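You operate a simulated robot arm through the tools that you are given. There is no shell and no other tool.

You are at the controls of a simulated robot arm. One attempt, no reset.

JOB
Shim the square core flush with the shim that the gap card names.
Fine: slacken the core lever first, draw shim one out, and clamp again. Where these are worked on the way, their far stop is far enough and under half their travel is too little: core lever.
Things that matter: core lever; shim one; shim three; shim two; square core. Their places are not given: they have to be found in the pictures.

The check looks at the end state, three seconds after you hand in, the way a careful person would. Anything else that was tipped, shoved, dropped, spilled or broken makes it a failure.

ROBOT AND FRAMES
A 7-joint arm with a two-finger gripper, fixed in place. Base frame: the origin is on the floor under the middle of its stand, x ahead of it, y to its left, z up. Readings come in m, rad, newtons and seconds.
With the tool pointing down near the work surface it reaches from about 0.34 to 0.72 m from the base axis. Its first joint turns from -1.152 to 1.152 rad. Payload 2.45 kg.
Tool frame: the origin (TCP) lies between the finger pads and is the grasp point; the fingertips stand 0.026 m ahead of it; z points along the fingers, y is the line along which they close. The gripper opens to 0.096 m; its body begins 0.069 m behind the TCP.
Orientation is that of the tool frame in the base frame, as a unit quaternion [x, y, z, w]. With the fingers straight down and closing along the base's y, the tool's x points along the base's -x, its y along +y and its z along -z.

CONTROLS
- The arm moves only by the tool drive_tool. Its argument "rows" is text: rows parted by semicolons, each of 7 numbers parted by spaces: the turn, a rotation vector about the base's x, y, z in rad, then the shift along the base's x, y, z in m, then the gripper command, from -1 (fully open) to 1 (shut), values between in proportion. In form: wx wy wz dx dy dz fingers; .... A call has 1 to 20 rows; each row is the pose to reach, as a shift and turn from the pose commanded when the call began. A row lasts 0.2 s, in which the tool goes at most 0.05 m and 0.15 rad; a call with a longer step from one row to the next is refused whole, and so is a gripper value outside its range. Where a pose cannot be reached the arm comes as near as it can. A force on the tool above 40 N (or 10 N above the force at the start of the call, whichever is more), or a blocked arm, ends the call early, and 0.2 s more pass. Each finger travels about 0.05 m/s and halts on what it meets, pressing with about 36 N; the grip force reading is that of the motor and also rises with nothing between the fingers. The clock runs only during rows and for 0.2 s after the last one: add rows that repeat a pose to give the fingers time. The reply holds the time, the measured pose of the TCP, the force on the tool along the base axes, the opening and the grip force, in the units named above and with some noise, with the torque about the TCP (base axes, N m) and any sound that the robot's microphone picked up, and new pictures: "show" is both (left out), scene, wrist or none.
- Cameras (640 x 400 px; columns grow to the right, rows downward): "scene" is fixed at [0.1584, -0.3874, 1.4216]; the picture's right is [0.84, -0.54, 0.00], its down [-0.33, -0.51, -0.79] and it looks along [0.43, 0.67, -0.61] (base axes); focal length 370 px, centre (320, 200). "wrist" rides on the gripper at [0.082, 0.003, -0.098] in the tool frame; the picture's right is [-0.04, 1.00, 0.00], its down [-0.73, -0.03, -0.68] and it looks along [-0.68, -0.03, 0.73] (tool axes); focal length 256 px, centre (320, 200).
- measure_at(camera, pixels): for up to 12 pixels [column, row] of the newest picture of that camera ("zoom" is the newest enlarged one), the place [x, y, z] in the base frame of the surface seen there, good to about 0.002 m. The clock stands still meanwhile.
- enlarge(camera, box): a new picture of the part [left, top, right, bottom] of that camera's present view, enlarged. The clock stands still meanwhile.
- sign_off(): hands the job in; it is judged then, once.

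Unless the task says otherwise, let go and move clear before handing in.

The tools are called after "Request:" as name(argument=value, ...) on one line, values as JSON. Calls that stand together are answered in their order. drive_tool: Moves the arm, as the interface text tells. Its arguments: {"type":"object","properties":{"rows":{"type":"string"},"show":{"type":"string","enum":["both","scene","wrist","none"]}},"required":["rows"]} The other tools are called the same way: measure_at (camera, pixels) gives the place of the surface under pixels of a picture; enlarge (camera, box) takes an enlarged picture of a part of a camera's view; sign_off () hands the job in.

At the start:

```text
clock: 0.0
eef_pos: [0.4732, -0.0988, 1.139]
orientation: [0.0, 1.0, 0.0, 0.0]
force: [-0.1, -0.3, 0.3]
torque: [0.01, 0.02, -0.01]
gripper_width: 0.0959
gripper_force: 0.1
```

scene: 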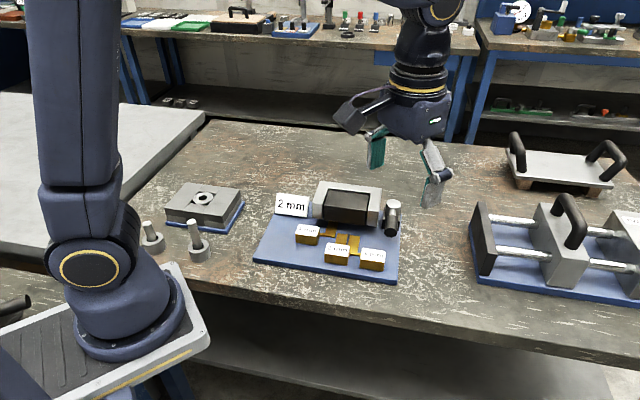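
wrist: 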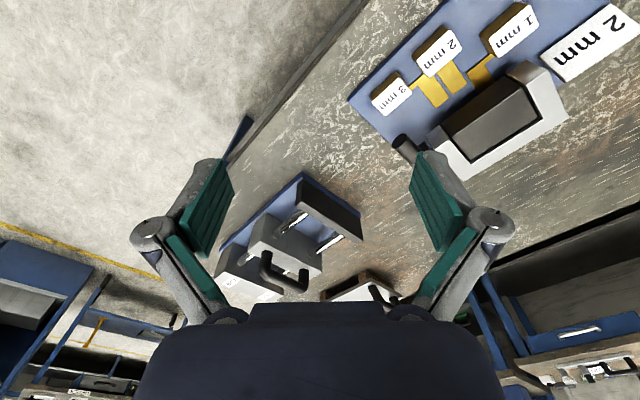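

The scene shows a blue fixture at about (330, 235) with a "2 mm" gap card at (292, 205), three tagged shims in front of a dark core, and a lever or knob at (393, 215). I'll enlarge both views before moving.

Request:
enlarge(camera="scene", box=[240, 165, 420, 285])

Request:
enlarge(camera="wrist", box=[340, 0, 640, 190])

```text
3.33 times, centred on (330, 225) of scene
```

zoom: 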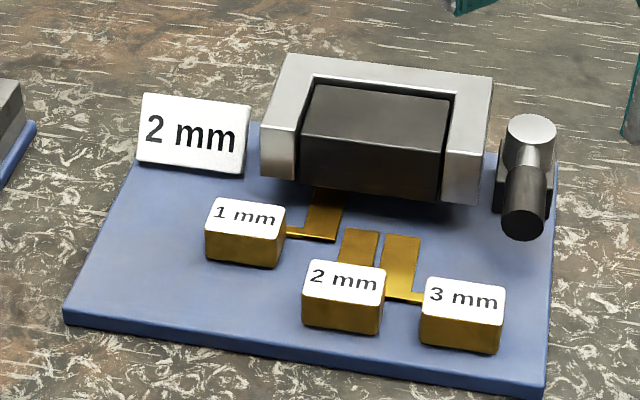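

```text
2.11 times, centred on (490, 95) of wrist
```

zoom: 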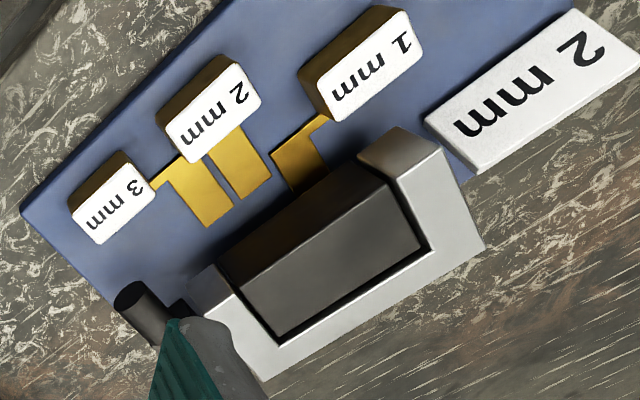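

The card reads 2 mm. Shim one's tongue is under the core, while shims two and three lie in front of it. I'll measure the features in the enlarged wrist picture and then in the scene.

Request:
measure_at(camera="zoom", pixels=[[360, 65], [208, 110], [108, 205], [300, 155], [240, 165], [195, 190], [320, 260], [460, 220], [130, 300], [60, 200], [400, 150], [375, 175]])

Request:
measure_at(camera="scene", pixels=[[309, 229], [336, 246], [371, 252], [330, 240], [341, 241], [353, 240], [345, 195], [375, 195], [322, 200], [393, 203], [389, 225], [270, 245]])

```text
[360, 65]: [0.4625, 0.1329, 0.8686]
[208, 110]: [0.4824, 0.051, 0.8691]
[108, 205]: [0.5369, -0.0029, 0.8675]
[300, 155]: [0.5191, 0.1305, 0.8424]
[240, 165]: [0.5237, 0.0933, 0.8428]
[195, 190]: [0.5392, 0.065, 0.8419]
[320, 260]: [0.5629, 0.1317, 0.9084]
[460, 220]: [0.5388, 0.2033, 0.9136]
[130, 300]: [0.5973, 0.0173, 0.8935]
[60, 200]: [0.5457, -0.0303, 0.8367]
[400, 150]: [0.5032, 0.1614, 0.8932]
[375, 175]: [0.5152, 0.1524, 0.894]
```

```text
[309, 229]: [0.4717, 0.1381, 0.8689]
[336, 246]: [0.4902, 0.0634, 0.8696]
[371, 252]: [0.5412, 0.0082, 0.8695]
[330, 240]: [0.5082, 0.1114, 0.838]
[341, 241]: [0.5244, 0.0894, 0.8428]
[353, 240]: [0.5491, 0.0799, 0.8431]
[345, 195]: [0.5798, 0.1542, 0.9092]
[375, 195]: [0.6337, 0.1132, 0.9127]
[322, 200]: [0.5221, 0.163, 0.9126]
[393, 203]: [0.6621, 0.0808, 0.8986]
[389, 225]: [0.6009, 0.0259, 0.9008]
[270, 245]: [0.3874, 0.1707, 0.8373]
```

The core top is about 0.909 and the frame top about 0.913, so the core sits slightly low. I'll move back and left so the wrist camera sees the whole fixture.

Request:
drive_tool(rows="0 0 0 -0.02 0.04 0 -1; 0 0 0 -0.04 0.08 0 -1; 0 0 0 -0.06 0.12 0 -1; 0 0 0 -0.08 0.16 0 -1; 0 0 0 -0.1 0.19 0 -1; 0 0 0 -0.11 0.2 0 -1; 0 0 0 -0.11 0.2 0 -1")

```text
clock: 1.6
eef_pos: [0.3644, 0.1005, 1.1392]
orientation: [0.0, 1.0, 0.0, 0.0]
force: [-0.7, 0.1, -0.3]
torque: [0.02, 0.03, 0.02]
gripper_width: 0.0959
gripper_force: 0.1
```

scene: 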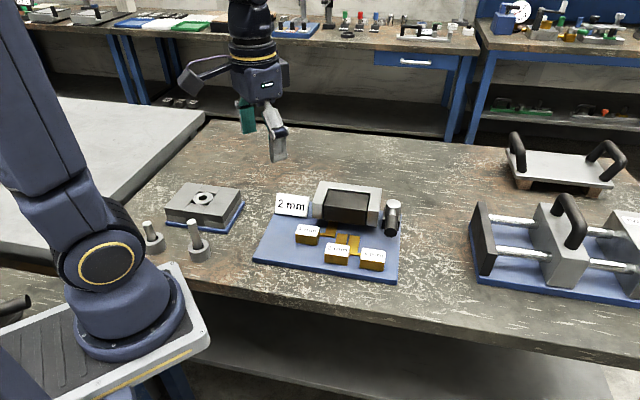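
wrist: 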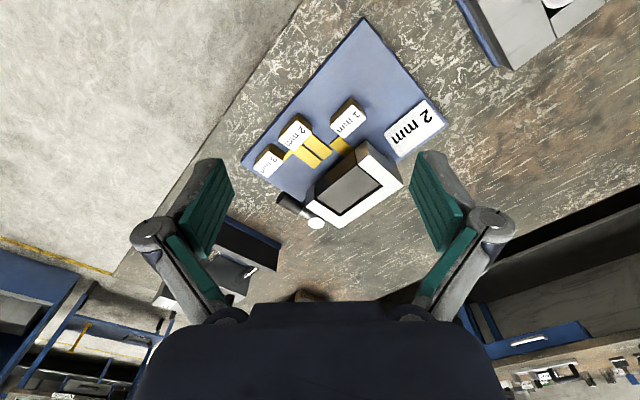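

The wrist view now has the whole fixture at (340, 130). I'll enlarge it and measure the plate, frame, shims and lever.

Request:
enlarge(camera="wrist", box=[232, 10, 456, 240])

Request:
enlarge(camera="scene", box=[245, 175, 415, 282])

```text
1.74 times, centred on (344, 125) of wrist
```

zoom: 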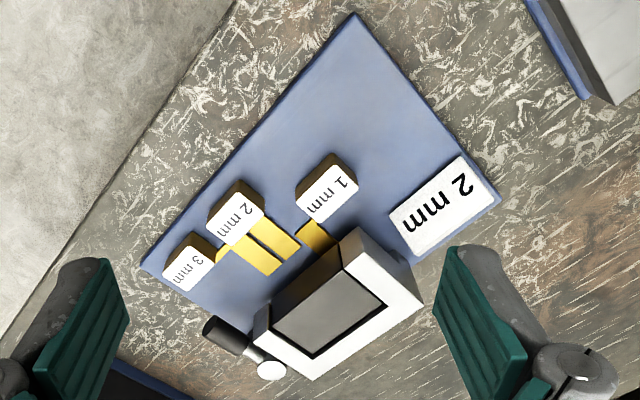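

```text
3.74 times, centred on (330, 228) of scene
```

zoom: 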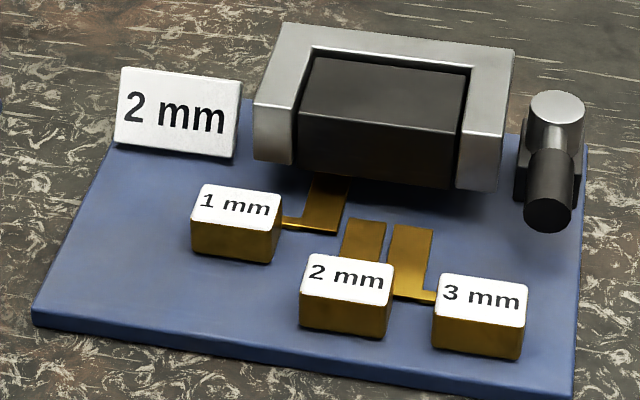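

This enlarged scene view is the clearest. I'll measure plate corners, frame corners, core corners, tag corners and the lever in it.

Request:
measure_at(camera="zoom", pixels=[[38, 305], [565, 380], [585, 150], [285, 25], [512, 55], [262, 105], [495, 135], [320, 65], [465, 75], [303, 115], [450, 132], [312, 45]])

Request:
measure_at(camera="zoom", pixels=[[558, 105], [555, 135], [553, 155], [548, 185], [547, 215], [525, 170], [580, 135], [560, 92], [522, 140], [530, 190], [540, 290], [300, 150]])

Request:
measure_at(camera="zoom", pixels=[[205, 188], [278, 197], [194, 218], [272, 230], [317, 260], [392, 270], [303, 290], [385, 305], [445, 278], [525, 290], [436, 313], [520, 325]])

Request:
measure_at(camera="zoom", pixels=[[352, 222], [383, 225], [378, 258], [345, 250], [395, 230], [430, 233], [425, 285], [400, 290], [312, 182], [345, 185], [335, 228], [300, 222]])

```text
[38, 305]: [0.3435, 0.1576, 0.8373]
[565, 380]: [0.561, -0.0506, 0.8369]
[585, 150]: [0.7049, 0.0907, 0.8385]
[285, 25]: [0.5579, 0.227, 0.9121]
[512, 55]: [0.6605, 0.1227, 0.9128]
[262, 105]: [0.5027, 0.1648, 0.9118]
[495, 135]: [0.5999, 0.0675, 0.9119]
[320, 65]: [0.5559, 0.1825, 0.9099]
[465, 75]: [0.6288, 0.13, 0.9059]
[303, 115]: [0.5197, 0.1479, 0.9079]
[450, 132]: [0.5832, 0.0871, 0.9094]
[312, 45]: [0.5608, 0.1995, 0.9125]
```

```text
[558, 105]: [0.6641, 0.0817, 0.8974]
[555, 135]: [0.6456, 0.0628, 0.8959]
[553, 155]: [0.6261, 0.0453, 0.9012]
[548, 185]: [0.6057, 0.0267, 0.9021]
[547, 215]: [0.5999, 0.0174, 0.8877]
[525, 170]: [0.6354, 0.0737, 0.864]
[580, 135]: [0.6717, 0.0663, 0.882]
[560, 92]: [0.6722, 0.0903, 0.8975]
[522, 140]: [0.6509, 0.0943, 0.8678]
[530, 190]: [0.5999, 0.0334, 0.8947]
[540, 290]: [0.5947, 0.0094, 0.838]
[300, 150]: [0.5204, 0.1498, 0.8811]
```

```text
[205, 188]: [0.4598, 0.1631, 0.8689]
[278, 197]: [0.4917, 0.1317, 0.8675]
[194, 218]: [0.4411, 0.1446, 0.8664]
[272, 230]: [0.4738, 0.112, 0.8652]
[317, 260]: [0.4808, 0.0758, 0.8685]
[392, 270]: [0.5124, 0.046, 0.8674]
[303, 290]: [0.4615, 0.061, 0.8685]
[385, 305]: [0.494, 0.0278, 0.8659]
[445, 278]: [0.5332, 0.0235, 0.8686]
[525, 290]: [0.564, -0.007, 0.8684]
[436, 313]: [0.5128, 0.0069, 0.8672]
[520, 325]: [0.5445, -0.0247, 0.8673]
```

```text
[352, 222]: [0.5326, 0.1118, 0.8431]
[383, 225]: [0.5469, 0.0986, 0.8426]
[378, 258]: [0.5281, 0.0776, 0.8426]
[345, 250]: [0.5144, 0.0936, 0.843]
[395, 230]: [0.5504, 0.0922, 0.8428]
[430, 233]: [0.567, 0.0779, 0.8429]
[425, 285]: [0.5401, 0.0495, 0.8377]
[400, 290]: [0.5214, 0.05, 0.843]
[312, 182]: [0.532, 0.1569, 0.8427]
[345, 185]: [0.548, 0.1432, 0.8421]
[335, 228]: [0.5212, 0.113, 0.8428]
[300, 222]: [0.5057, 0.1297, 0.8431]
```

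The fixture is turned about 45°: its right is u = (0.71, -0.71) and its depth is v = (0.71, 0.71). Shim one is about 46 mm further in than shims two and three. I'll turn the tool 45° so the wrist camera looks in along the depth, and check the finger shape in the scene view.

Request:
enlarge(camera="scene", box=[170, 20, 310, 170])

Request:
drive_tool(rows="0 0 0.13 0.0 0 -0.03 -1; 0 0 0.26 0.0 0 -0.06 -1; 0 0 0.39 0.0 -0.02 -0.09 -1; 0 0 0.52 0.0 -0.04 -0.12 -1; 0 0 0.65 0.0 -0.06 -0.13 -1; 0 0 0.785 0.0 -0.08 -0.13 -1; 0 0 0.785 0.0 -0.08 -0.13 -1; 0 0 0.785 0.0 -0.08 -0.13 -1")

```text
2.67 times, centred on (240, 95) of scene
```

zoom: 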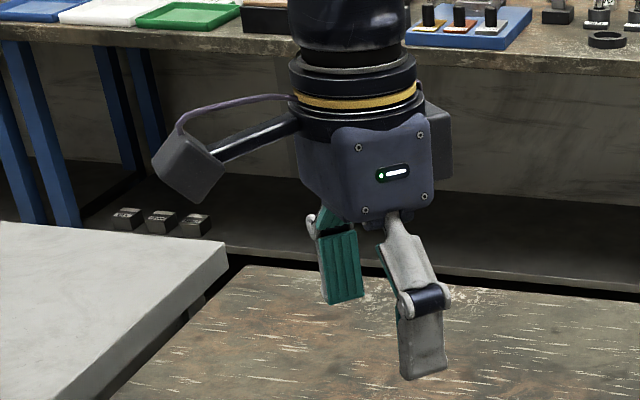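

```text
clock: 3.4
eef_pos: [0.3656, 0.0218, 1.0107]
orientation: [-0.383, 0.924, 0.001, 0.0]
force: [0.5, -0.3, 0.6]
torque: [0.01, 0.0, 0.04]
gripper_width: 0.0962
gripper_force: 0.0
```

scene: 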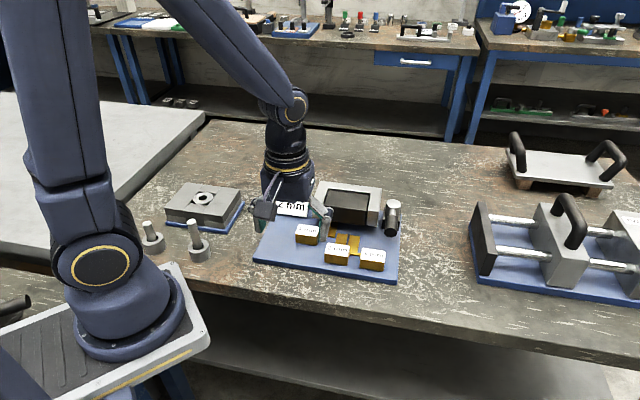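
wrist: 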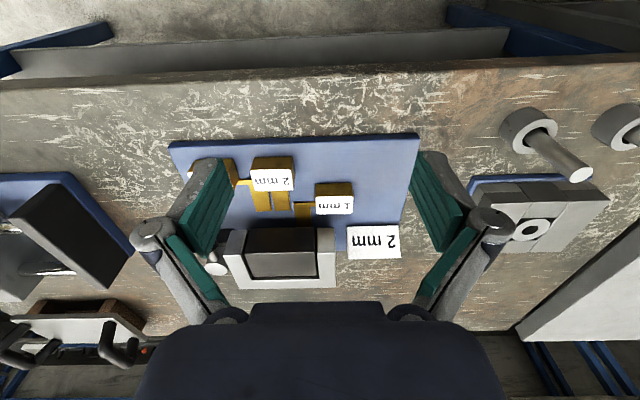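

The camera now looks straight in along the fixture's depth. I'll enlarge the fixture at (290, 210).

Request:
enlarge(camera="wrist", box=[160, 130, 430, 300])

```text
2.35 times, centred on (295, 215) of wrist
```

zoom: 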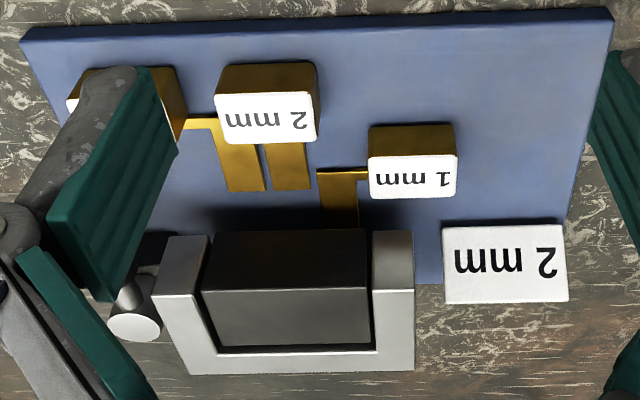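

I want a flatter look at the core's underside and the lever. I'll tilt the tool 0.5 rad about u and come a little closer, keeping the fingers well above everything.

Request:
drive_tool(rows="0.09 -0.09 0 0.02 -0.01 -0.0 -1; 0.18 -0.18 0 0.04 -0.02 -0.01 -1; 0.27 -0.27 0 0.06 -0.03 -0.03 -1; 0.354 -0.354 0 0.075 -0.04 -0.05 -1; 0.354 -0.354 0 0.082 -0.042 -0.05 -1; 0.354 -0.354 0 0.082 -0.042 -0.05 -1")

Request:
enlarge(camera="wrist", box=[160, 80, 480, 280])

```text
clock: 4.8
eef_pos: [0.4447, -0.0208, 0.9597]
orientation: [-0.372, 0.895, 0.096, 0.229]
force: [0.3, 0.5, 0.0]
torque: [0.0, -0.01, 0.02]
gripper_width: 0.0961
gripper_force: 0.1
```

scene: 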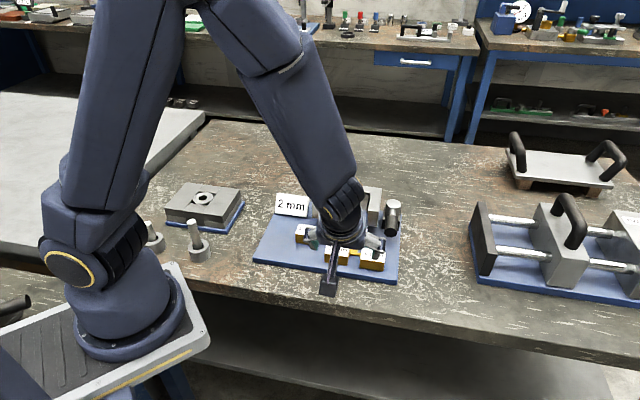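
wrist: 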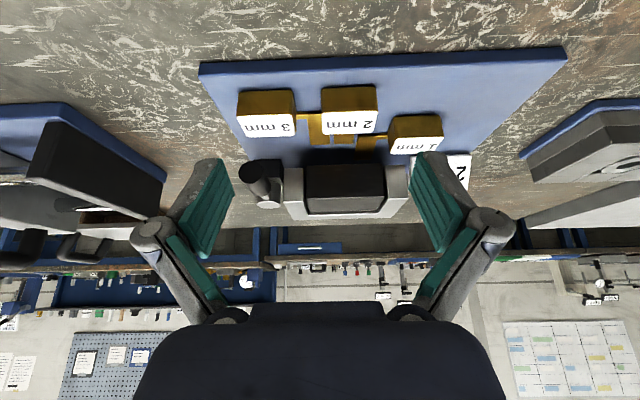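

```text
2.00 times, centred on (320, 180) of wrist
```

zoom: 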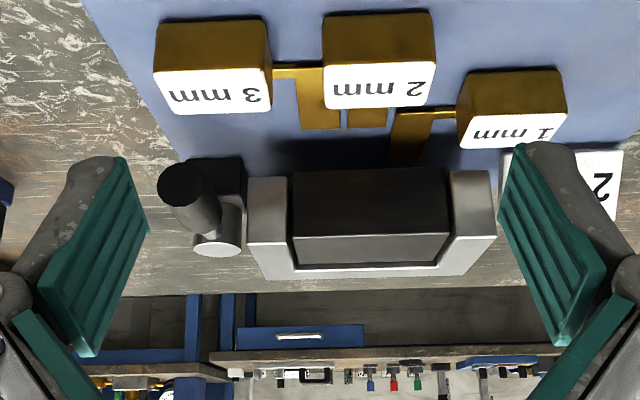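

I'll zoom in on the core underside and lever at about (320, 170).

Request:
enlarge(camera="wrist", box=[230, 130, 420, 225])

```text
3.37 times, centred on (325, 178) of wrist
```

zoom: 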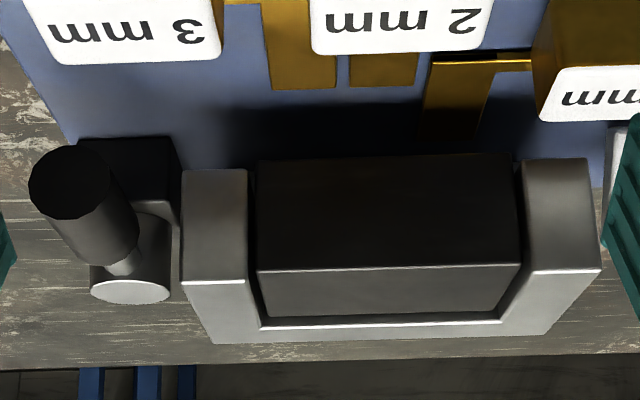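

I'll measure the core's lower edge, the frame leg bottoms, the lever parts and the floor below in this zoom.

Request:
measure_at(camera="zoom", pixels=[[390, 165], [390, 150], [390, 255], [215, 178], [215, 270], [560, 168], [390, 295], [330, 110], [460, 100], [440, 130], [400, 335], [545, 290]])

Request:
measure_at(camera="zoom", pixels=[[70, 185], [45, 160], [100, 200], [110, 235], [120, 262], [130, 292], [100, 150], [165, 150], [172, 190], [130, 145], [150, 240], [130, 210]])

```text
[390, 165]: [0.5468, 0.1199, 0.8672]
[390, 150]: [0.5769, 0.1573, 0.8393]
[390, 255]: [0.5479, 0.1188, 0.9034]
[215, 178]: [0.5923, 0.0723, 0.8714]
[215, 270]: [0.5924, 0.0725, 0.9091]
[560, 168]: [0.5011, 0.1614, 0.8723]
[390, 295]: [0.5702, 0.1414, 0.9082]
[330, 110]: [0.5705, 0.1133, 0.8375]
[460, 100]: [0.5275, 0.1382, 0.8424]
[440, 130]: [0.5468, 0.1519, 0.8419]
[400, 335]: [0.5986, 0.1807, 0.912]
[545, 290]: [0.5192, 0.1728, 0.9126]
```

```text
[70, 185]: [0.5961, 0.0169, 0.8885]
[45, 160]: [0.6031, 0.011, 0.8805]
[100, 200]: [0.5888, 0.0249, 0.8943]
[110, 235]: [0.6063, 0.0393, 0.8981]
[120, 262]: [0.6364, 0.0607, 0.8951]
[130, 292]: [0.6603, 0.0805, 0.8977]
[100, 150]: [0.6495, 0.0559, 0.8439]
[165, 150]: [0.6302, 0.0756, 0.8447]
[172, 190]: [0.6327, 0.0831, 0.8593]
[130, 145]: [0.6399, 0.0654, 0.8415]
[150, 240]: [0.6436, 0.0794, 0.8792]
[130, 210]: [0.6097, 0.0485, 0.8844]
```

The core really does hang with its underside at z≈0.866, and the lever is a vertical post at u≈0.410, v≈0.524 with a handle pointing to the front. I'll measure the finger dimensions from the wrist picture and the neighbouring fixture from the scene.

Request:
measure_at(camera="wrist", pixels=[[231, 180], [219, 163], [208, 161], [196, 163], [180, 205], [186, 250], [205, 250], [195, 185], [430, 156], [445, 158], [418, 160], [414, 185]])

Request:
measure_at(camera="scene", pixels=[[475, 215], [480, 265], [476, 280], [495, 210], [472, 240], [510, 165], [392, 205], [388, 230], [393, 240], [520, 290], [545, 240], [500, 280]])

```text
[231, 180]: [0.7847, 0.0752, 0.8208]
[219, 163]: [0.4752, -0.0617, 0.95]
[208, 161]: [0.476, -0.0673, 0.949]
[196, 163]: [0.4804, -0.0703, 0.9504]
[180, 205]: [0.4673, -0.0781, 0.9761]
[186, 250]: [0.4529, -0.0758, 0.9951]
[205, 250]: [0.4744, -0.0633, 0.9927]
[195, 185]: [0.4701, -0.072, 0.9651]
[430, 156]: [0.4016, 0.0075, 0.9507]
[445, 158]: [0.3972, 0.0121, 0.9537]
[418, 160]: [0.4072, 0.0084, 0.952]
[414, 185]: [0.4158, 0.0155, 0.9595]
```

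```text
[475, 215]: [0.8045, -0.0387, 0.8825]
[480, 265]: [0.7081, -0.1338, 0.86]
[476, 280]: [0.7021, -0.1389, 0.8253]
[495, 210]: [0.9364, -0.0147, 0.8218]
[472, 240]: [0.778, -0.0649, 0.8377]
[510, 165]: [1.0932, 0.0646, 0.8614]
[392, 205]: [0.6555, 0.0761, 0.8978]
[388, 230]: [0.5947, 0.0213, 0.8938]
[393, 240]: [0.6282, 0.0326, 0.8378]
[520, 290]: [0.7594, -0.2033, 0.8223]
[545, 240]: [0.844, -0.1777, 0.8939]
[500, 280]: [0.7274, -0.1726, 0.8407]
```

Finger width is about 26 mm and thickness about 15 mm, so there's room to straddle the handle ahead of the frame. I'll bring the tool upright above the handle at about (0.607, 0.028), half close the fingers, and look.

Request:
drive_tool(rows="-0.09 0.09 0 0.02 0.006 0.02 -1; -0.18 0.18 0 0.045 0.012 0.04 -0.6; -0.27 0.27 0 0.075 0.02 0.045 -0.3; -0.354 0.354 0 0.11 0.03 0.045 -0.1; -0.354 0.354 0 0.14 0.04 0.045 0; -0.354 0.354 0 0.1615 0.049 0.03 0; -0.354 0.354 0 0.1615 0.049 0.03 0; -0.354 0.354 0 0.1615 0.049 0.03 0")

Request:
enlarge(camera="wrist", box=[200, 60, 440, 210])

Request:
enlarge(camera="scene", box=[300, 130, 460, 260])

```text
clock: 6.6
eef_pos: [0.6067, 0.029, 0.989]
orientation: [-0.383, 0.924, 0.0, 0.001]
force: [0.2, 0.0, -0.4]
torque: [0.02, -0.04, -0.01]
gripper_width: 0.0481
gripper_force: 0.0
```

scene: 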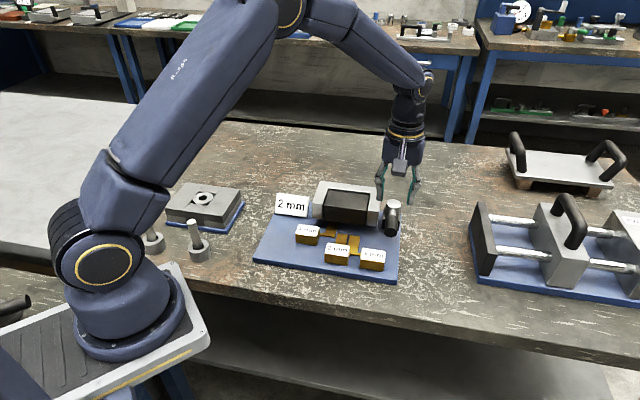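
wrist: 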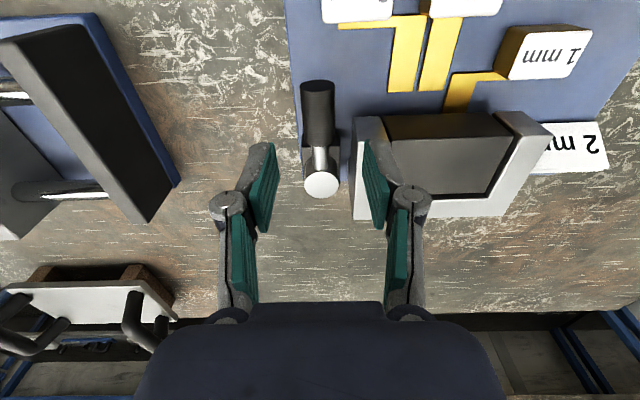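

```text
2.67 times, centred on (320, 135) of wrist
```

zoom: 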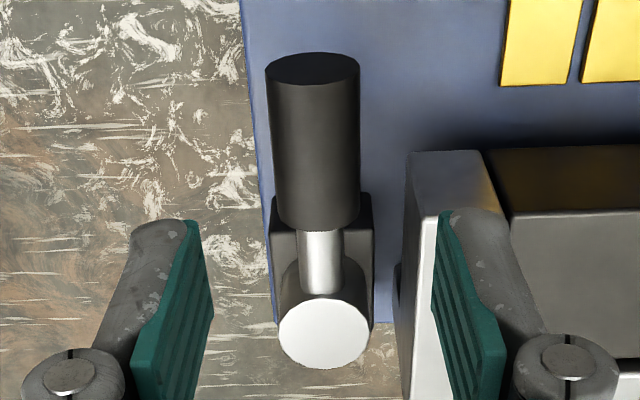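

```text
3.08 times, centred on (380, 195) of scene
```

zoom: 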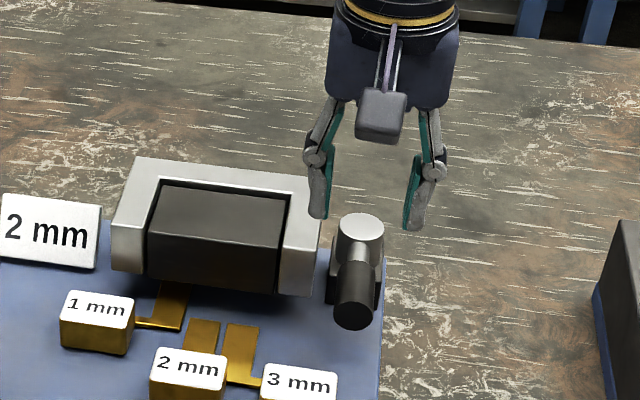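

From here the lever is clear: a vertical cylinder with a radial handle. I'll measure the handle's axis and edges and the finger tips in the wrist picture.

Request:
measure_at(camera="wrist", pixels=[[317, 88], [317, 100], [318, 120], [319, 140], [303, 100], [333, 100], [304, 130], [336, 135], [321, 160], [321, 185], [308, 185], [336, 185]])

Request:
measure_at(camera="wrist", pixels=[[274, 146], [262, 144], [258, 160], [250, 180], [363, 142], [372, 140], [378, 142], [385, 160], [276, 160], [305, 155], [338, 150], [313, 82]])

```text
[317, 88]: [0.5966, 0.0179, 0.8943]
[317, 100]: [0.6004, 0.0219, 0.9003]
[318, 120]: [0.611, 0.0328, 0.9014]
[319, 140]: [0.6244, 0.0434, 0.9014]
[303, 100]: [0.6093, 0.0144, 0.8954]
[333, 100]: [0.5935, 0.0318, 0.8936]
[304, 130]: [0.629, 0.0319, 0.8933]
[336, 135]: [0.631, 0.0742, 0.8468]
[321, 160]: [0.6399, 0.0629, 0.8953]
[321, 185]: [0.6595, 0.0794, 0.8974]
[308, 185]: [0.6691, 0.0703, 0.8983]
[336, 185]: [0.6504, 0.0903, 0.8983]
```

```text
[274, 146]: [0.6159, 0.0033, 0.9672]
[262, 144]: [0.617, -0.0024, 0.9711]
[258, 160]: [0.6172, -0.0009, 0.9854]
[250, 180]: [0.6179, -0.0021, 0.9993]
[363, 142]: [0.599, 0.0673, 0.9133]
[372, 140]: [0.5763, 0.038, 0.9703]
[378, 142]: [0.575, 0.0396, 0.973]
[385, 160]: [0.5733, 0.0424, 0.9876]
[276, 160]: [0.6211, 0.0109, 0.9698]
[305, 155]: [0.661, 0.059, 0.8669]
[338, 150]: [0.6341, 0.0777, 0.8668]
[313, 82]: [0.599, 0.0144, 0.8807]
```

The handle is horizontal: centre z≈0.889, 24 mm diameter, axis at u≈0.409, end at v≈0.434, with the post at (0.410, 0.5225) in (u, v). I'll narrow the fingers to about 38 mm and lower them around the handle ahead of the frame.

Request:
drive_tool(rows="0 0 0 0 0 -0.03 0.1; 0 0 0 0 0 -0.06 0.2; 0 0 0 0 0 -0.08 0.2; 0 0 0 0 0 -0.095 0.2; 0 0 0 0 0 -0.1 0.2; 0 0 0 0 0 -0.1 0.2")

Request:
enlarge(camera="scene", box=[300, 150, 460, 260])

```text
clock: 8.0
eef_pos: [0.6052, 0.0265, 0.8889]
orientation: [-0.383, 0.924, 0.001, 0.0]
force: [0.3, 0.3, -0.8]
torque: [-0.02, -0.03, -0.04]
gripper_width: 0.0385
gripper_force: 0.0
```

scene: 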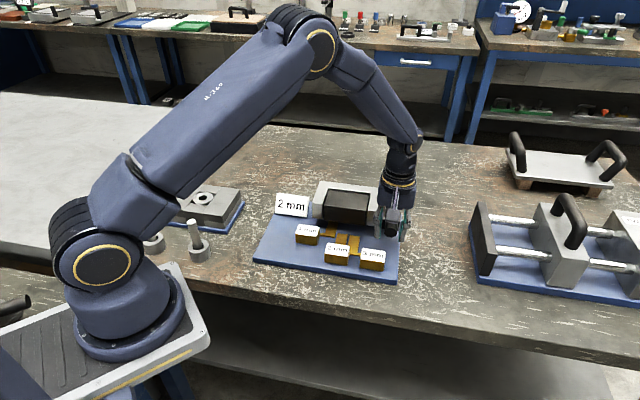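
wrist: 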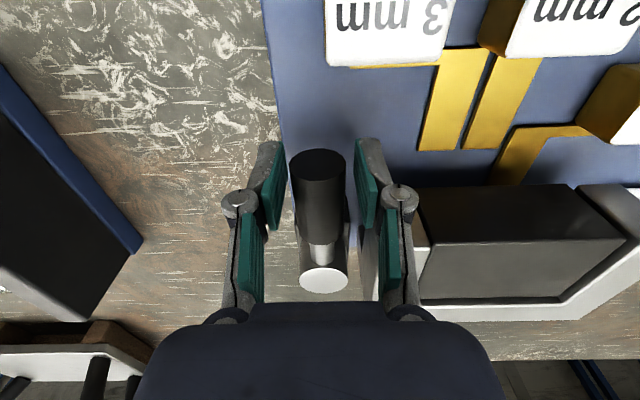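

```text
3.64 times, centred on (380, 205) of scene
```

zoom: 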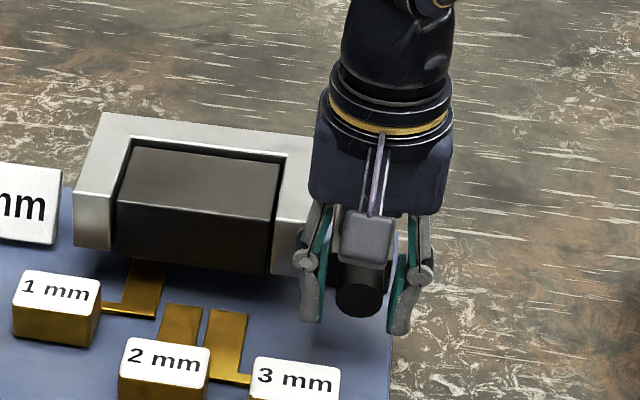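

The fingers straddle the handle cleanly at (320, 190) in the wrist picture. I'll try a small swing of 0.26 rad outward about the post, away from the frame, and watch the force.

Request:
drive_tool(rows="0 0 0.065 0.0036 -0.0033 0 0.2; 0 0 0.13 0.0072 -0.0063 0 0.2; 0 0 0.195 0.0111 -0.0091 0 0.2; 0 0 0.26 0.0151 -0.0116 0 0.2; 0 0 0.26 0.0151 -0.0116 0 0.2")

```text
clock: 9.2
eef_pos: [0.6208, 0.0163, 0.8896]
orientation: [-0.499, 0.867, 0.0, 0.0]
force: [-2.1, 2.6, 0.6]
torque: [0.02, 0.03, -0.02]
gripper_width: 0.0403
gripper_force: 1.9
```

scene: 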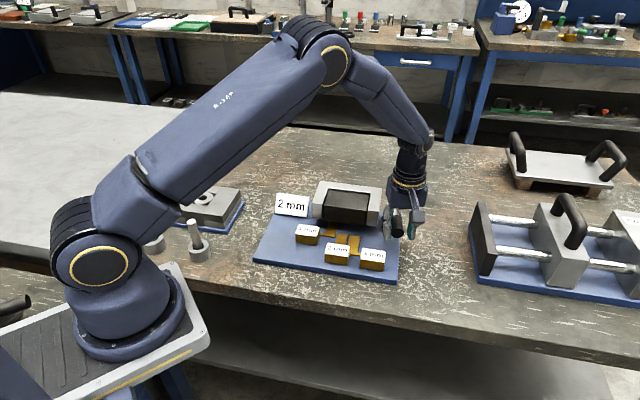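
wrist: 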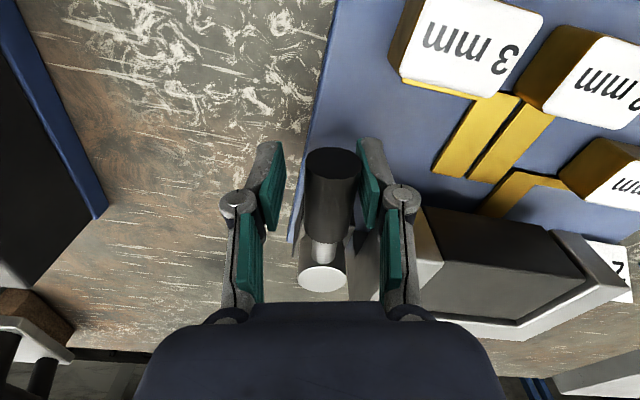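

The handle turned with the fingers at only about 3 N, so it swings about the vertical post. I'll carry on the arc to about 60°.

Request:
drive_tool(rows="0 0 0.065 0.0042 -0.0023 0 0.2; 0 0 0.13 0.0086 -0.0043 0 0.2; 0 0 0.195 0.013 -0.0059 0 0.2; 0 0 0.26 0.0176 -0.0074 0 0.2; 0 0 0.325 0.0223 -0.0084 0 0.2; 0 0 0.39 0.0270 -0.0093 0 0.2; 0 0 0.455 0.0317 -0.0097 0 0.2; 0 0 0.52 0.0365 -0.0099 0 0.2; 0 0 0.585 0.0412 -0.0097 0 0.2; 0 0 0.65 0.0460 -0.0094 0 0.2; 0 0 0.715 0.0507 -0.0086 0 0.2; 0 0 0.78 0.0554 -0.0076 0 0.2; 0 0 0.78 0.0554 -0.0076 0 0.2")

```text
clock: 12.0
eef_pos: [0.6791, 0.0094, 0.8902]
orientation: [0.791, -0.612, -0.001, 0.0]
force: [-1.4, 0.7, 0.3]
torque: [0.03, -0.01, -0.04]
gripper_width: 0.0398
gripper_force: 0.8
```

scene: 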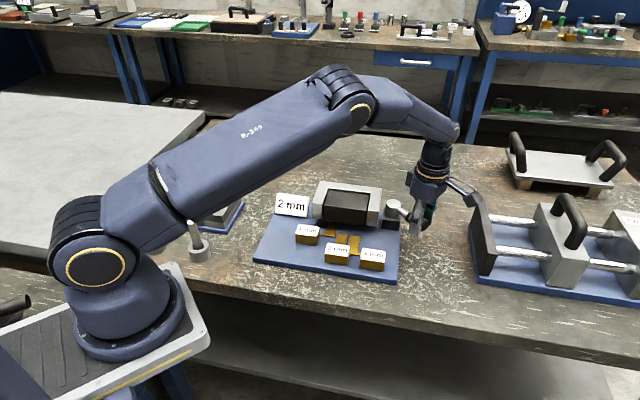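
wrist: 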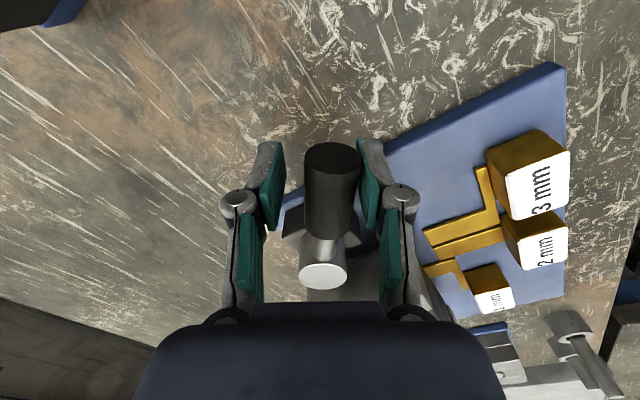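

The lever has followed to about 60°. The camera bracket is nearing the neighbouring fixture at (475, 195), so I'll check that clearance before going further.

Request:
enlarge(camera="scene", box=[380, 140, 540, 280])

Request:
measure_at(camera="scene", pixels=[[480, 208], [486, 204], [492, 230], [474, 215], [466, 186], [474, 192], [460, 190], [478, 200], [470, 186], [455, 185], [475, 196], [482, 225]])

```text
2.86 times, centred on (460, 210) of scene
```

zoom: 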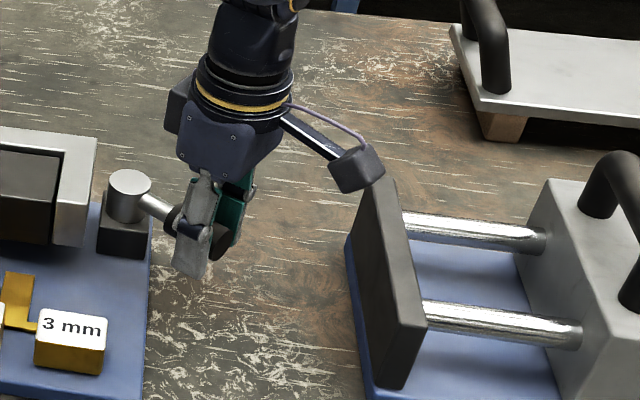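

```text
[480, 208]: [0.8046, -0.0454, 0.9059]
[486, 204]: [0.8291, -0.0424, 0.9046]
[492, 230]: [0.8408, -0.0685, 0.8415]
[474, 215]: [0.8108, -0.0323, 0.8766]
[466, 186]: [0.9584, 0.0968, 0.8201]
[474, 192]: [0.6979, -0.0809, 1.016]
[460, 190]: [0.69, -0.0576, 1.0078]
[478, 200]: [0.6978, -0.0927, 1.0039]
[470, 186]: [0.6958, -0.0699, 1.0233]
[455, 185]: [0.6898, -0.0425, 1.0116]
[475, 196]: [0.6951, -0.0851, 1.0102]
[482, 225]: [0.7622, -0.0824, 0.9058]
```

The neighbouring plate tops out at z≈0.906 and the camera housing stays above 0.98, so it passes clear. I'll continue the swing toward 90° in small steps until the stop shows.

Request:
drive_tool(rows="0 0 0.065 0.0046 0.0014 0 0.2; 0 0 0.13 0.0091 0.0030 0 0.2; 0 0 0.195 0.0135 0.0050 0 0.2; 0 0 0.26 0.0177 0.0072 0 0.2; 0 0 0.325 0.0218 0.0097 0 0.2; 0 0 0.39 0.0257 0.0124 0 0.2; 0 0 0.46 0.0297 0.0157 0 0.2; 0 0 0.53 0.0335 0.0192 0 0.2; 0 0 0.53 0.0335 0.0192 0 0.2")

```text
clock: 13.7
eef_pos: [0.7011, 0.0222, 0.8851]
orientation: [0.912, -0.411, -0.012, 0.007]
force: [-23.7, -7.7, 7.5]
torque: [-0.05, 0.14, -0.52]
gripper_width: 0.0547
gripper_force: 12.4
stopped in row 8: the force on the tool passed its limit at 43 N (the readings are from after the stop); the commanded pose is now the measured one
```

scene: 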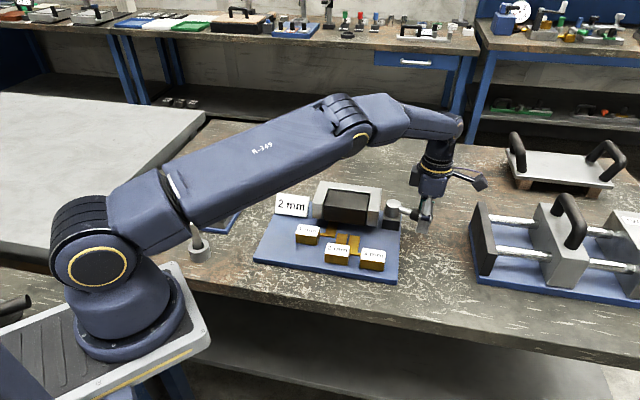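
wrist: 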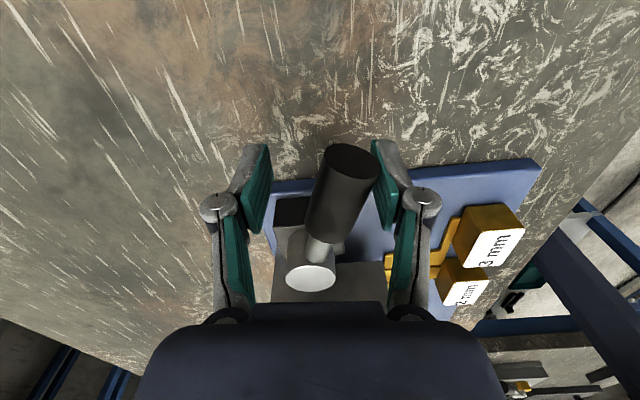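

The force limit tripped and the handle lags the fingers at (345, 190), so the lever has reached its far stop. I'll measure its direction.

Request:
measure_at(camera="wrist", pixels=[[350, 160], [340, 185], [333, 215], [322, 245], [311, 280], [352, 148], [290, 210], [275, 250], [325, 260], [386, 150]])

Request:
enlarge(camera="scene", box=[360, 160, 480, 260])

```text
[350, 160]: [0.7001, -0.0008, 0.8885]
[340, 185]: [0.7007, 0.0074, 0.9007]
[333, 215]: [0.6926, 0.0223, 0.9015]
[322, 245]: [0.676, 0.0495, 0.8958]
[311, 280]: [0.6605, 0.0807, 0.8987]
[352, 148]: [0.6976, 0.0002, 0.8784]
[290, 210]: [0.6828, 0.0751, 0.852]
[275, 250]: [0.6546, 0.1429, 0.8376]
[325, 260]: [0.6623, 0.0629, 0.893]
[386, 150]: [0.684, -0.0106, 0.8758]
```

```text
4.00 times, centred on (420, 210) of scene
```

zoom: 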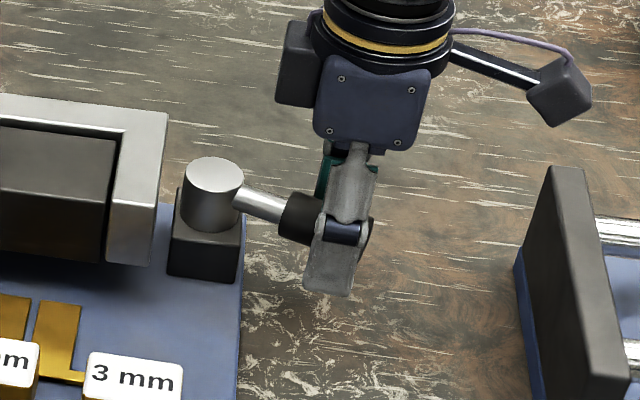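

The handle now points at about -61° against -135° at the start, so it is at its far stop after about 74° of travel. I'll ease back a few millimetres to unload the handle, then open and lift straight up.

Request:
drive_tool(rows="0 0 -0.1 -0.003 -0.0015 0.002 0.1; 0 0 -0.2 -0.006 -0.0035 0.004 0; 0 0 -0.2 -0.006 -0.0035 0.004 -0.2; 0 0 -0.2 -0.006 -0.0035 0.004 -0.2; 0 0 -0.2 -0.006 -0.0035 0.03 -0.2; 0 0 -0.2 -0.006 -0.0035 0.07 -0.2; 0 0 -0.2 -0.006 -0.0035 0.11 -0.2; 0 0 -0.2 -0.006 -0.0035 0.11 -0.2")

Request:
measure_at(camera="scene", pixels=[[393, 203], [345, 195], [375, 195], [415, 217], [421, 219], [340, 205], [350, 192], [378, 200], [318, 205], [309, 229], [336, 246], [371, 252]])

Request:
enlarge(camera="scene", box=[260, 170, 440, 285])

```text
clock: 15.5
eef_pos: [0.697, 0.0218, 0.9956]
orientation: [0.867, -0.498, -0.009, 0.004]
force: [-0.5, -0.9, 0.7]
torque: [-0.01, -0.01, 0.01]
gripper_width: 0.0574
gripper_force: 0.0
```

scene: 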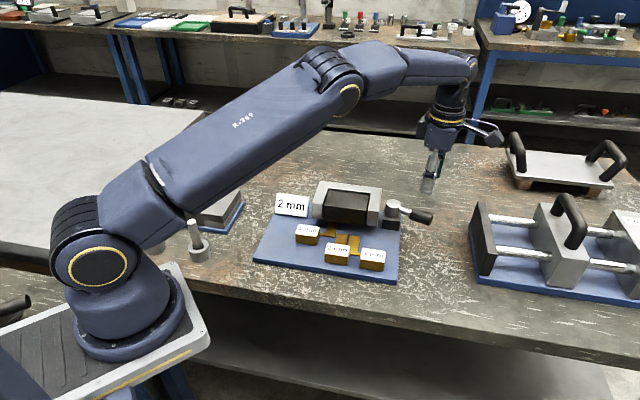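
wrist: 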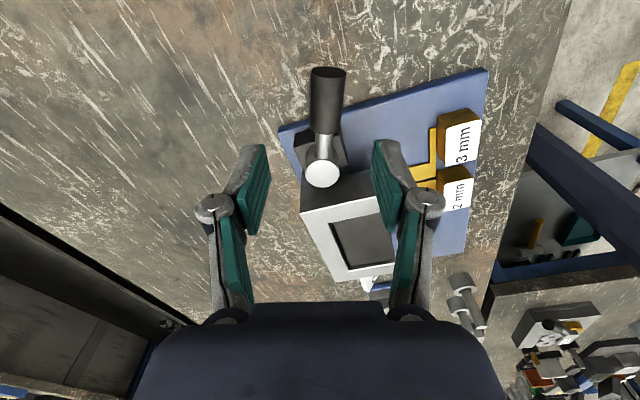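

```text
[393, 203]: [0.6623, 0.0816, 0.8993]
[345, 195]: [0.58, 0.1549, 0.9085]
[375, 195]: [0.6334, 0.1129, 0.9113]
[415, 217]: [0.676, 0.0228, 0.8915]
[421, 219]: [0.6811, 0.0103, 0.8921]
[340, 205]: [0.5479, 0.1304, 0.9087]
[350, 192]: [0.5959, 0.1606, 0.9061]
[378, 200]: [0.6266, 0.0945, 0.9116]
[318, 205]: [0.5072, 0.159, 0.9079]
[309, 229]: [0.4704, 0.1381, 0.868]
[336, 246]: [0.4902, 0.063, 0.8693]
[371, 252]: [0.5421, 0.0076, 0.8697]
```

```text
3.48 times, centred on (350, 228) of scene
```

zoom: 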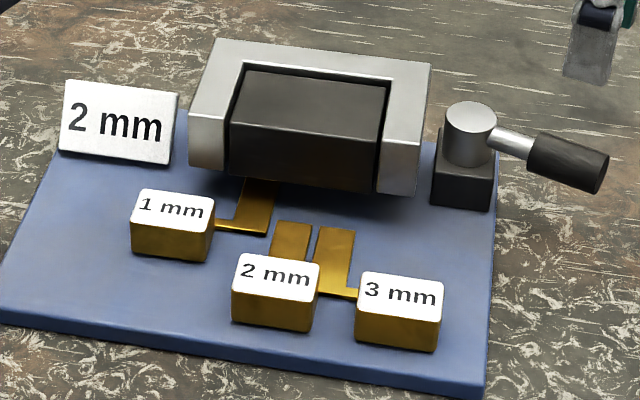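

The lever stays slack at its far stop and nothing else moved. The tool has a slight 1° tilt from the stop, so I'll level it, then yaw back and travel above shim one at about (0.467, 0.138).

Request:
drive_tool(rows="-0.002 -0.0196 0 -0.02 0.01 0.01 -0.2; -0.002 -0.0196 0 -0.04 0.02 0.015 -0.2; -0.002 -0.0196 0 -0.04 0.02 0.015 -0.2", show="none")

Request:
measure_at(camera="scene", pixels=[[278, 213], [306, 217], [308, 198], [279, 195], [320, 236], [324, 237], [328, 238], [333, 231], [322, 233], [318, 236], [330, 222], [292, 216]])

```text
clock: 16.3
eef_pos: [0.6569, 0.0403, 1.0097]
orientation: [0.867, -0.499, -0.001, -0.001]
force: [0.3, 0.0, -0.2]
torque: [-0.03, -0.02, 0.0]
gripper_width: 0.0577
gripper_force: 0.1
```

```text
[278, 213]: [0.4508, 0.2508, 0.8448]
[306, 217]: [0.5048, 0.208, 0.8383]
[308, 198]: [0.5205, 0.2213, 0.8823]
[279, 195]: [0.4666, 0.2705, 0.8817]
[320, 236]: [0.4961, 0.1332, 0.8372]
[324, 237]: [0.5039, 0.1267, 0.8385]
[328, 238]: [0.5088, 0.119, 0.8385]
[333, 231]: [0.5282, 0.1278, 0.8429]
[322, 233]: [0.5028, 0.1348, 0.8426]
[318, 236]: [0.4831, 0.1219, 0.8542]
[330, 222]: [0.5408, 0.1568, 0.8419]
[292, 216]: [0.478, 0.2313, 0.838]
```

The card stands back at v≈0.50, clear of shim one. I'll yaw back by 75° and travel to above shim one.

Request:
drive_tool(rows="0 0 -0.131 -0.019 0.0098 0 -0.2; 0 0 -0.2625 -0.038 0.0195 0 -0.2; 0 0 -0.394 -0.057 0.0293 0 -0.2; 0 0 -0.525 -0.076 0.039 0 -0.2; 0 0 -0.656 -0.095 0.0488 0 -0.2; 0 0 -0.7875 -0.114 0.0585 0 -0.2; 0 0 -0.919 -0.133 0.0683 0 -0.2; 0 0 -1.05 -0.152 0.078 0 -0.25; 0 0 -1.181 -0.171 0.0878 -0.015 -0.25; 0 0 -1.3125 -0.19 0.0975 -0.03 -0.25; 0 0 -1.3125 -0.19 0.0975 -0.03 -0.25")

Request:
enlarge(camera="wrist", box=[200, 60, 440, 210])

```text
clock: 18.7
eef_pos: [0.4681, 0.1397, 0.9805]
orientation: [-0.381, 0.924, 0.0, 0.001]
force: [-0.5, 0.2, 0.5]
torque: [-0.01, -0.03, -0.02]
gripper_width: 0.0598
gripper_force: 0.1
```

scene: 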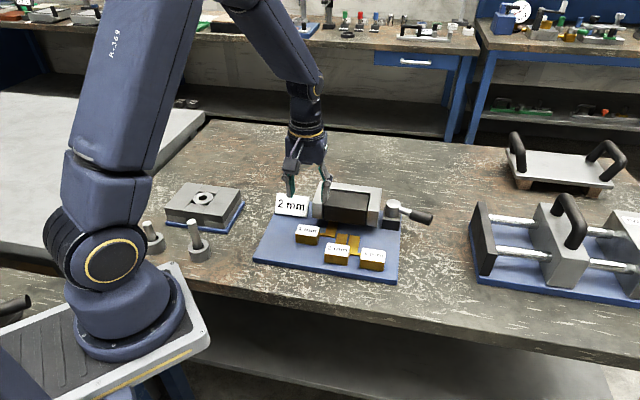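
wrist: 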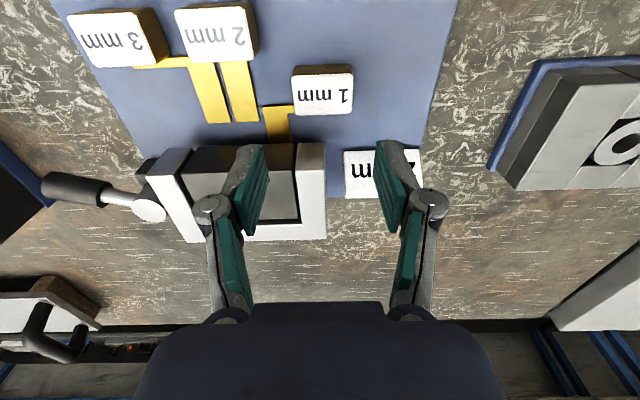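

```text
2.67 times, centred on (320, 135) of wrist
```

zoom: 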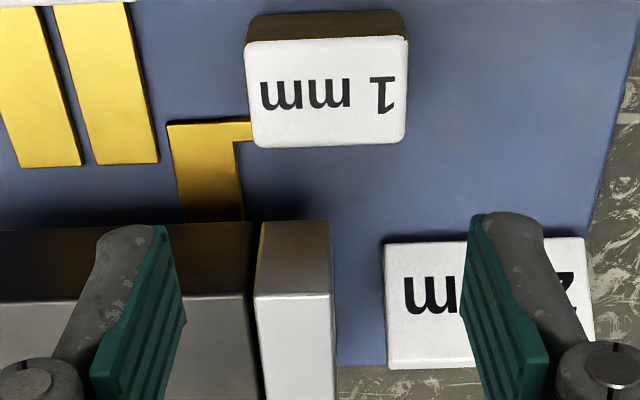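

The tool is above shim one with correct yaw. I'll check the tag corners and centre from this closer view.

Request:
measure_at(camera="zoom", pixels=[[250, 50], [402, 45], [257, 140], [400, 138], [330, 95], [240, 130], [180, 130], [235, 150], [247, 130], [185, 215], [238, 215], [295, 230]])

```text
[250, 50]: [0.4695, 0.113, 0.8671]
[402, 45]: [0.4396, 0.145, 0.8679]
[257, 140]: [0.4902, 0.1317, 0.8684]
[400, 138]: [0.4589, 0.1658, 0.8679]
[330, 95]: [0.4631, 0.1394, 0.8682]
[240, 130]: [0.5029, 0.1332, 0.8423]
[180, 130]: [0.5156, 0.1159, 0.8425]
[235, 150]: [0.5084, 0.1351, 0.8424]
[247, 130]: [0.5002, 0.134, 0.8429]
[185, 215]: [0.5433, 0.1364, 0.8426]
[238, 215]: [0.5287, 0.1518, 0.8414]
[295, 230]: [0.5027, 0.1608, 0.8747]
```

The tag centre is about (0.4646, 0.1389), within 3 mm of the tool. I'll lower so the tips sit just above the plate with the fingers still open, then look.

Request:
drive_tool(rows="0 0 0 -0.002 -0.001 -0.03 -0.25; 0 0 0 -0.003 -0.001 -0.06 -0.25; 0 0 0 -0.003 -0.001 -0.085 -0.25; 0 0 0 -0.003 -0.001 -0.1 -0.25; 0 0 0 -0.003 -0.001 -0.11 -0.25; 0 0 0 -0.003 -0.001 -0.11 -0.25")

Request:
enlarge(camera="scene", box=[260, 170, 400, 270])

Request:
enlarge(camera="wrist", box=[200, 60, 440, 210])

```text
clock: 20.1
eef_pos: [0.4671, 0.1375, 0.872]
orientation: [-0.383, 0.924, 0.0, 0.001]
force: [0.1, 0.2, -0.7]
torque: [0.0, -0.02, -0.02]
gripper_width: 0.06
gripper_force: 0.0
```

scene: 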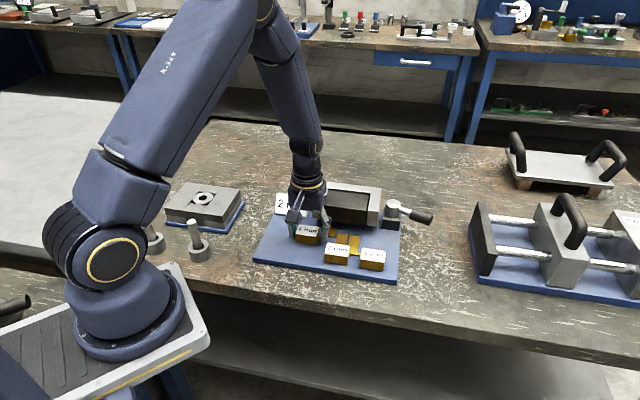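
wrist: 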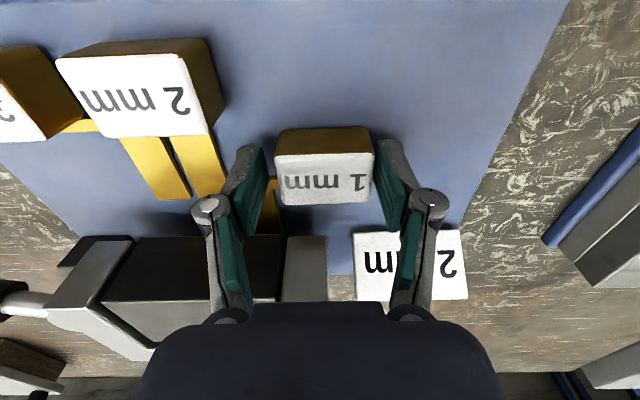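

```text
4.00 times, centred on (330, 220) of scene
```

zoom: 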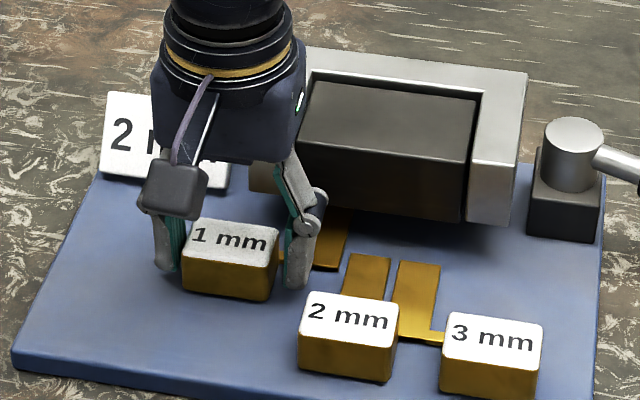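

```text
2.67 times, centred on (320, 135) of wrist
```

zoom: 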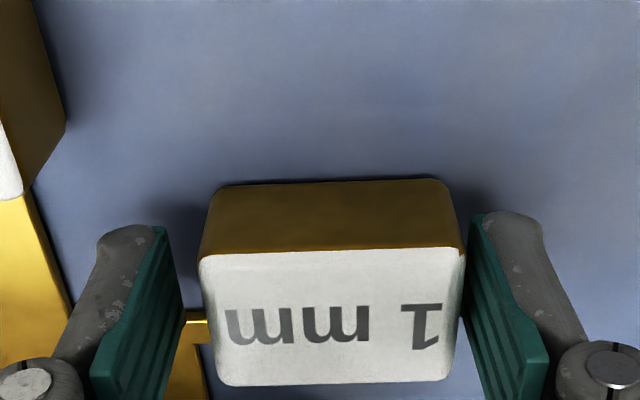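

The block sits about 2 mm toward the right-hand finger in the wrist view. I'll shift that much along -u and close on it.

Request:
drive_tool(rows="0 0 0 -0.0014 0.0014 0 -0.25; 0 0 0 -0.0014 0.0014 0 -0.1; 0 0 0 -0.0014 0.0014 0 0.05; 0 0 0 -0.0014 0.0014 0 0.2; 0 0 0 -0.0014 0.0014 0 0.2; 0 0 0 -0.0014 0.0014 0 0.2")

```text
clock: 21.5
eef_pos: [0.4637, 0.1393, 0.871]
orientation: [-0.382, 0.924, 0.0, 0.0]
force: [-1.7, 1.9, 3.8]
torque: [0.07, 0.07, -0.09]
gripper_width: 0.0494
gripper_force: 45.2
```

scene: 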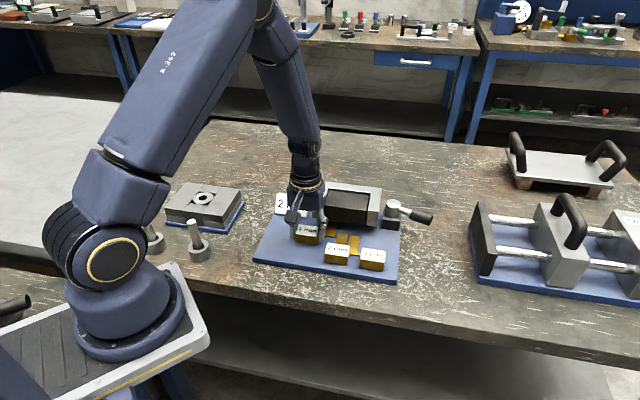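
wrist: 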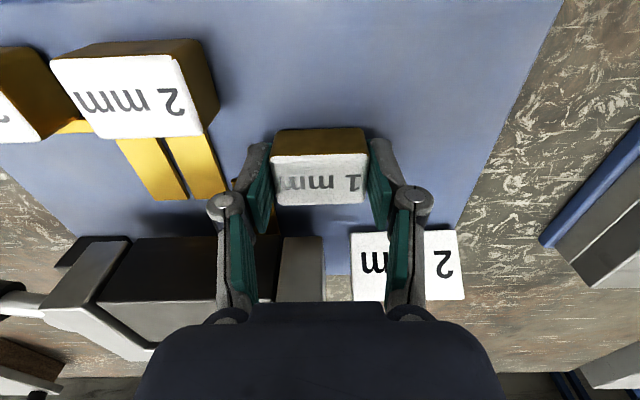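

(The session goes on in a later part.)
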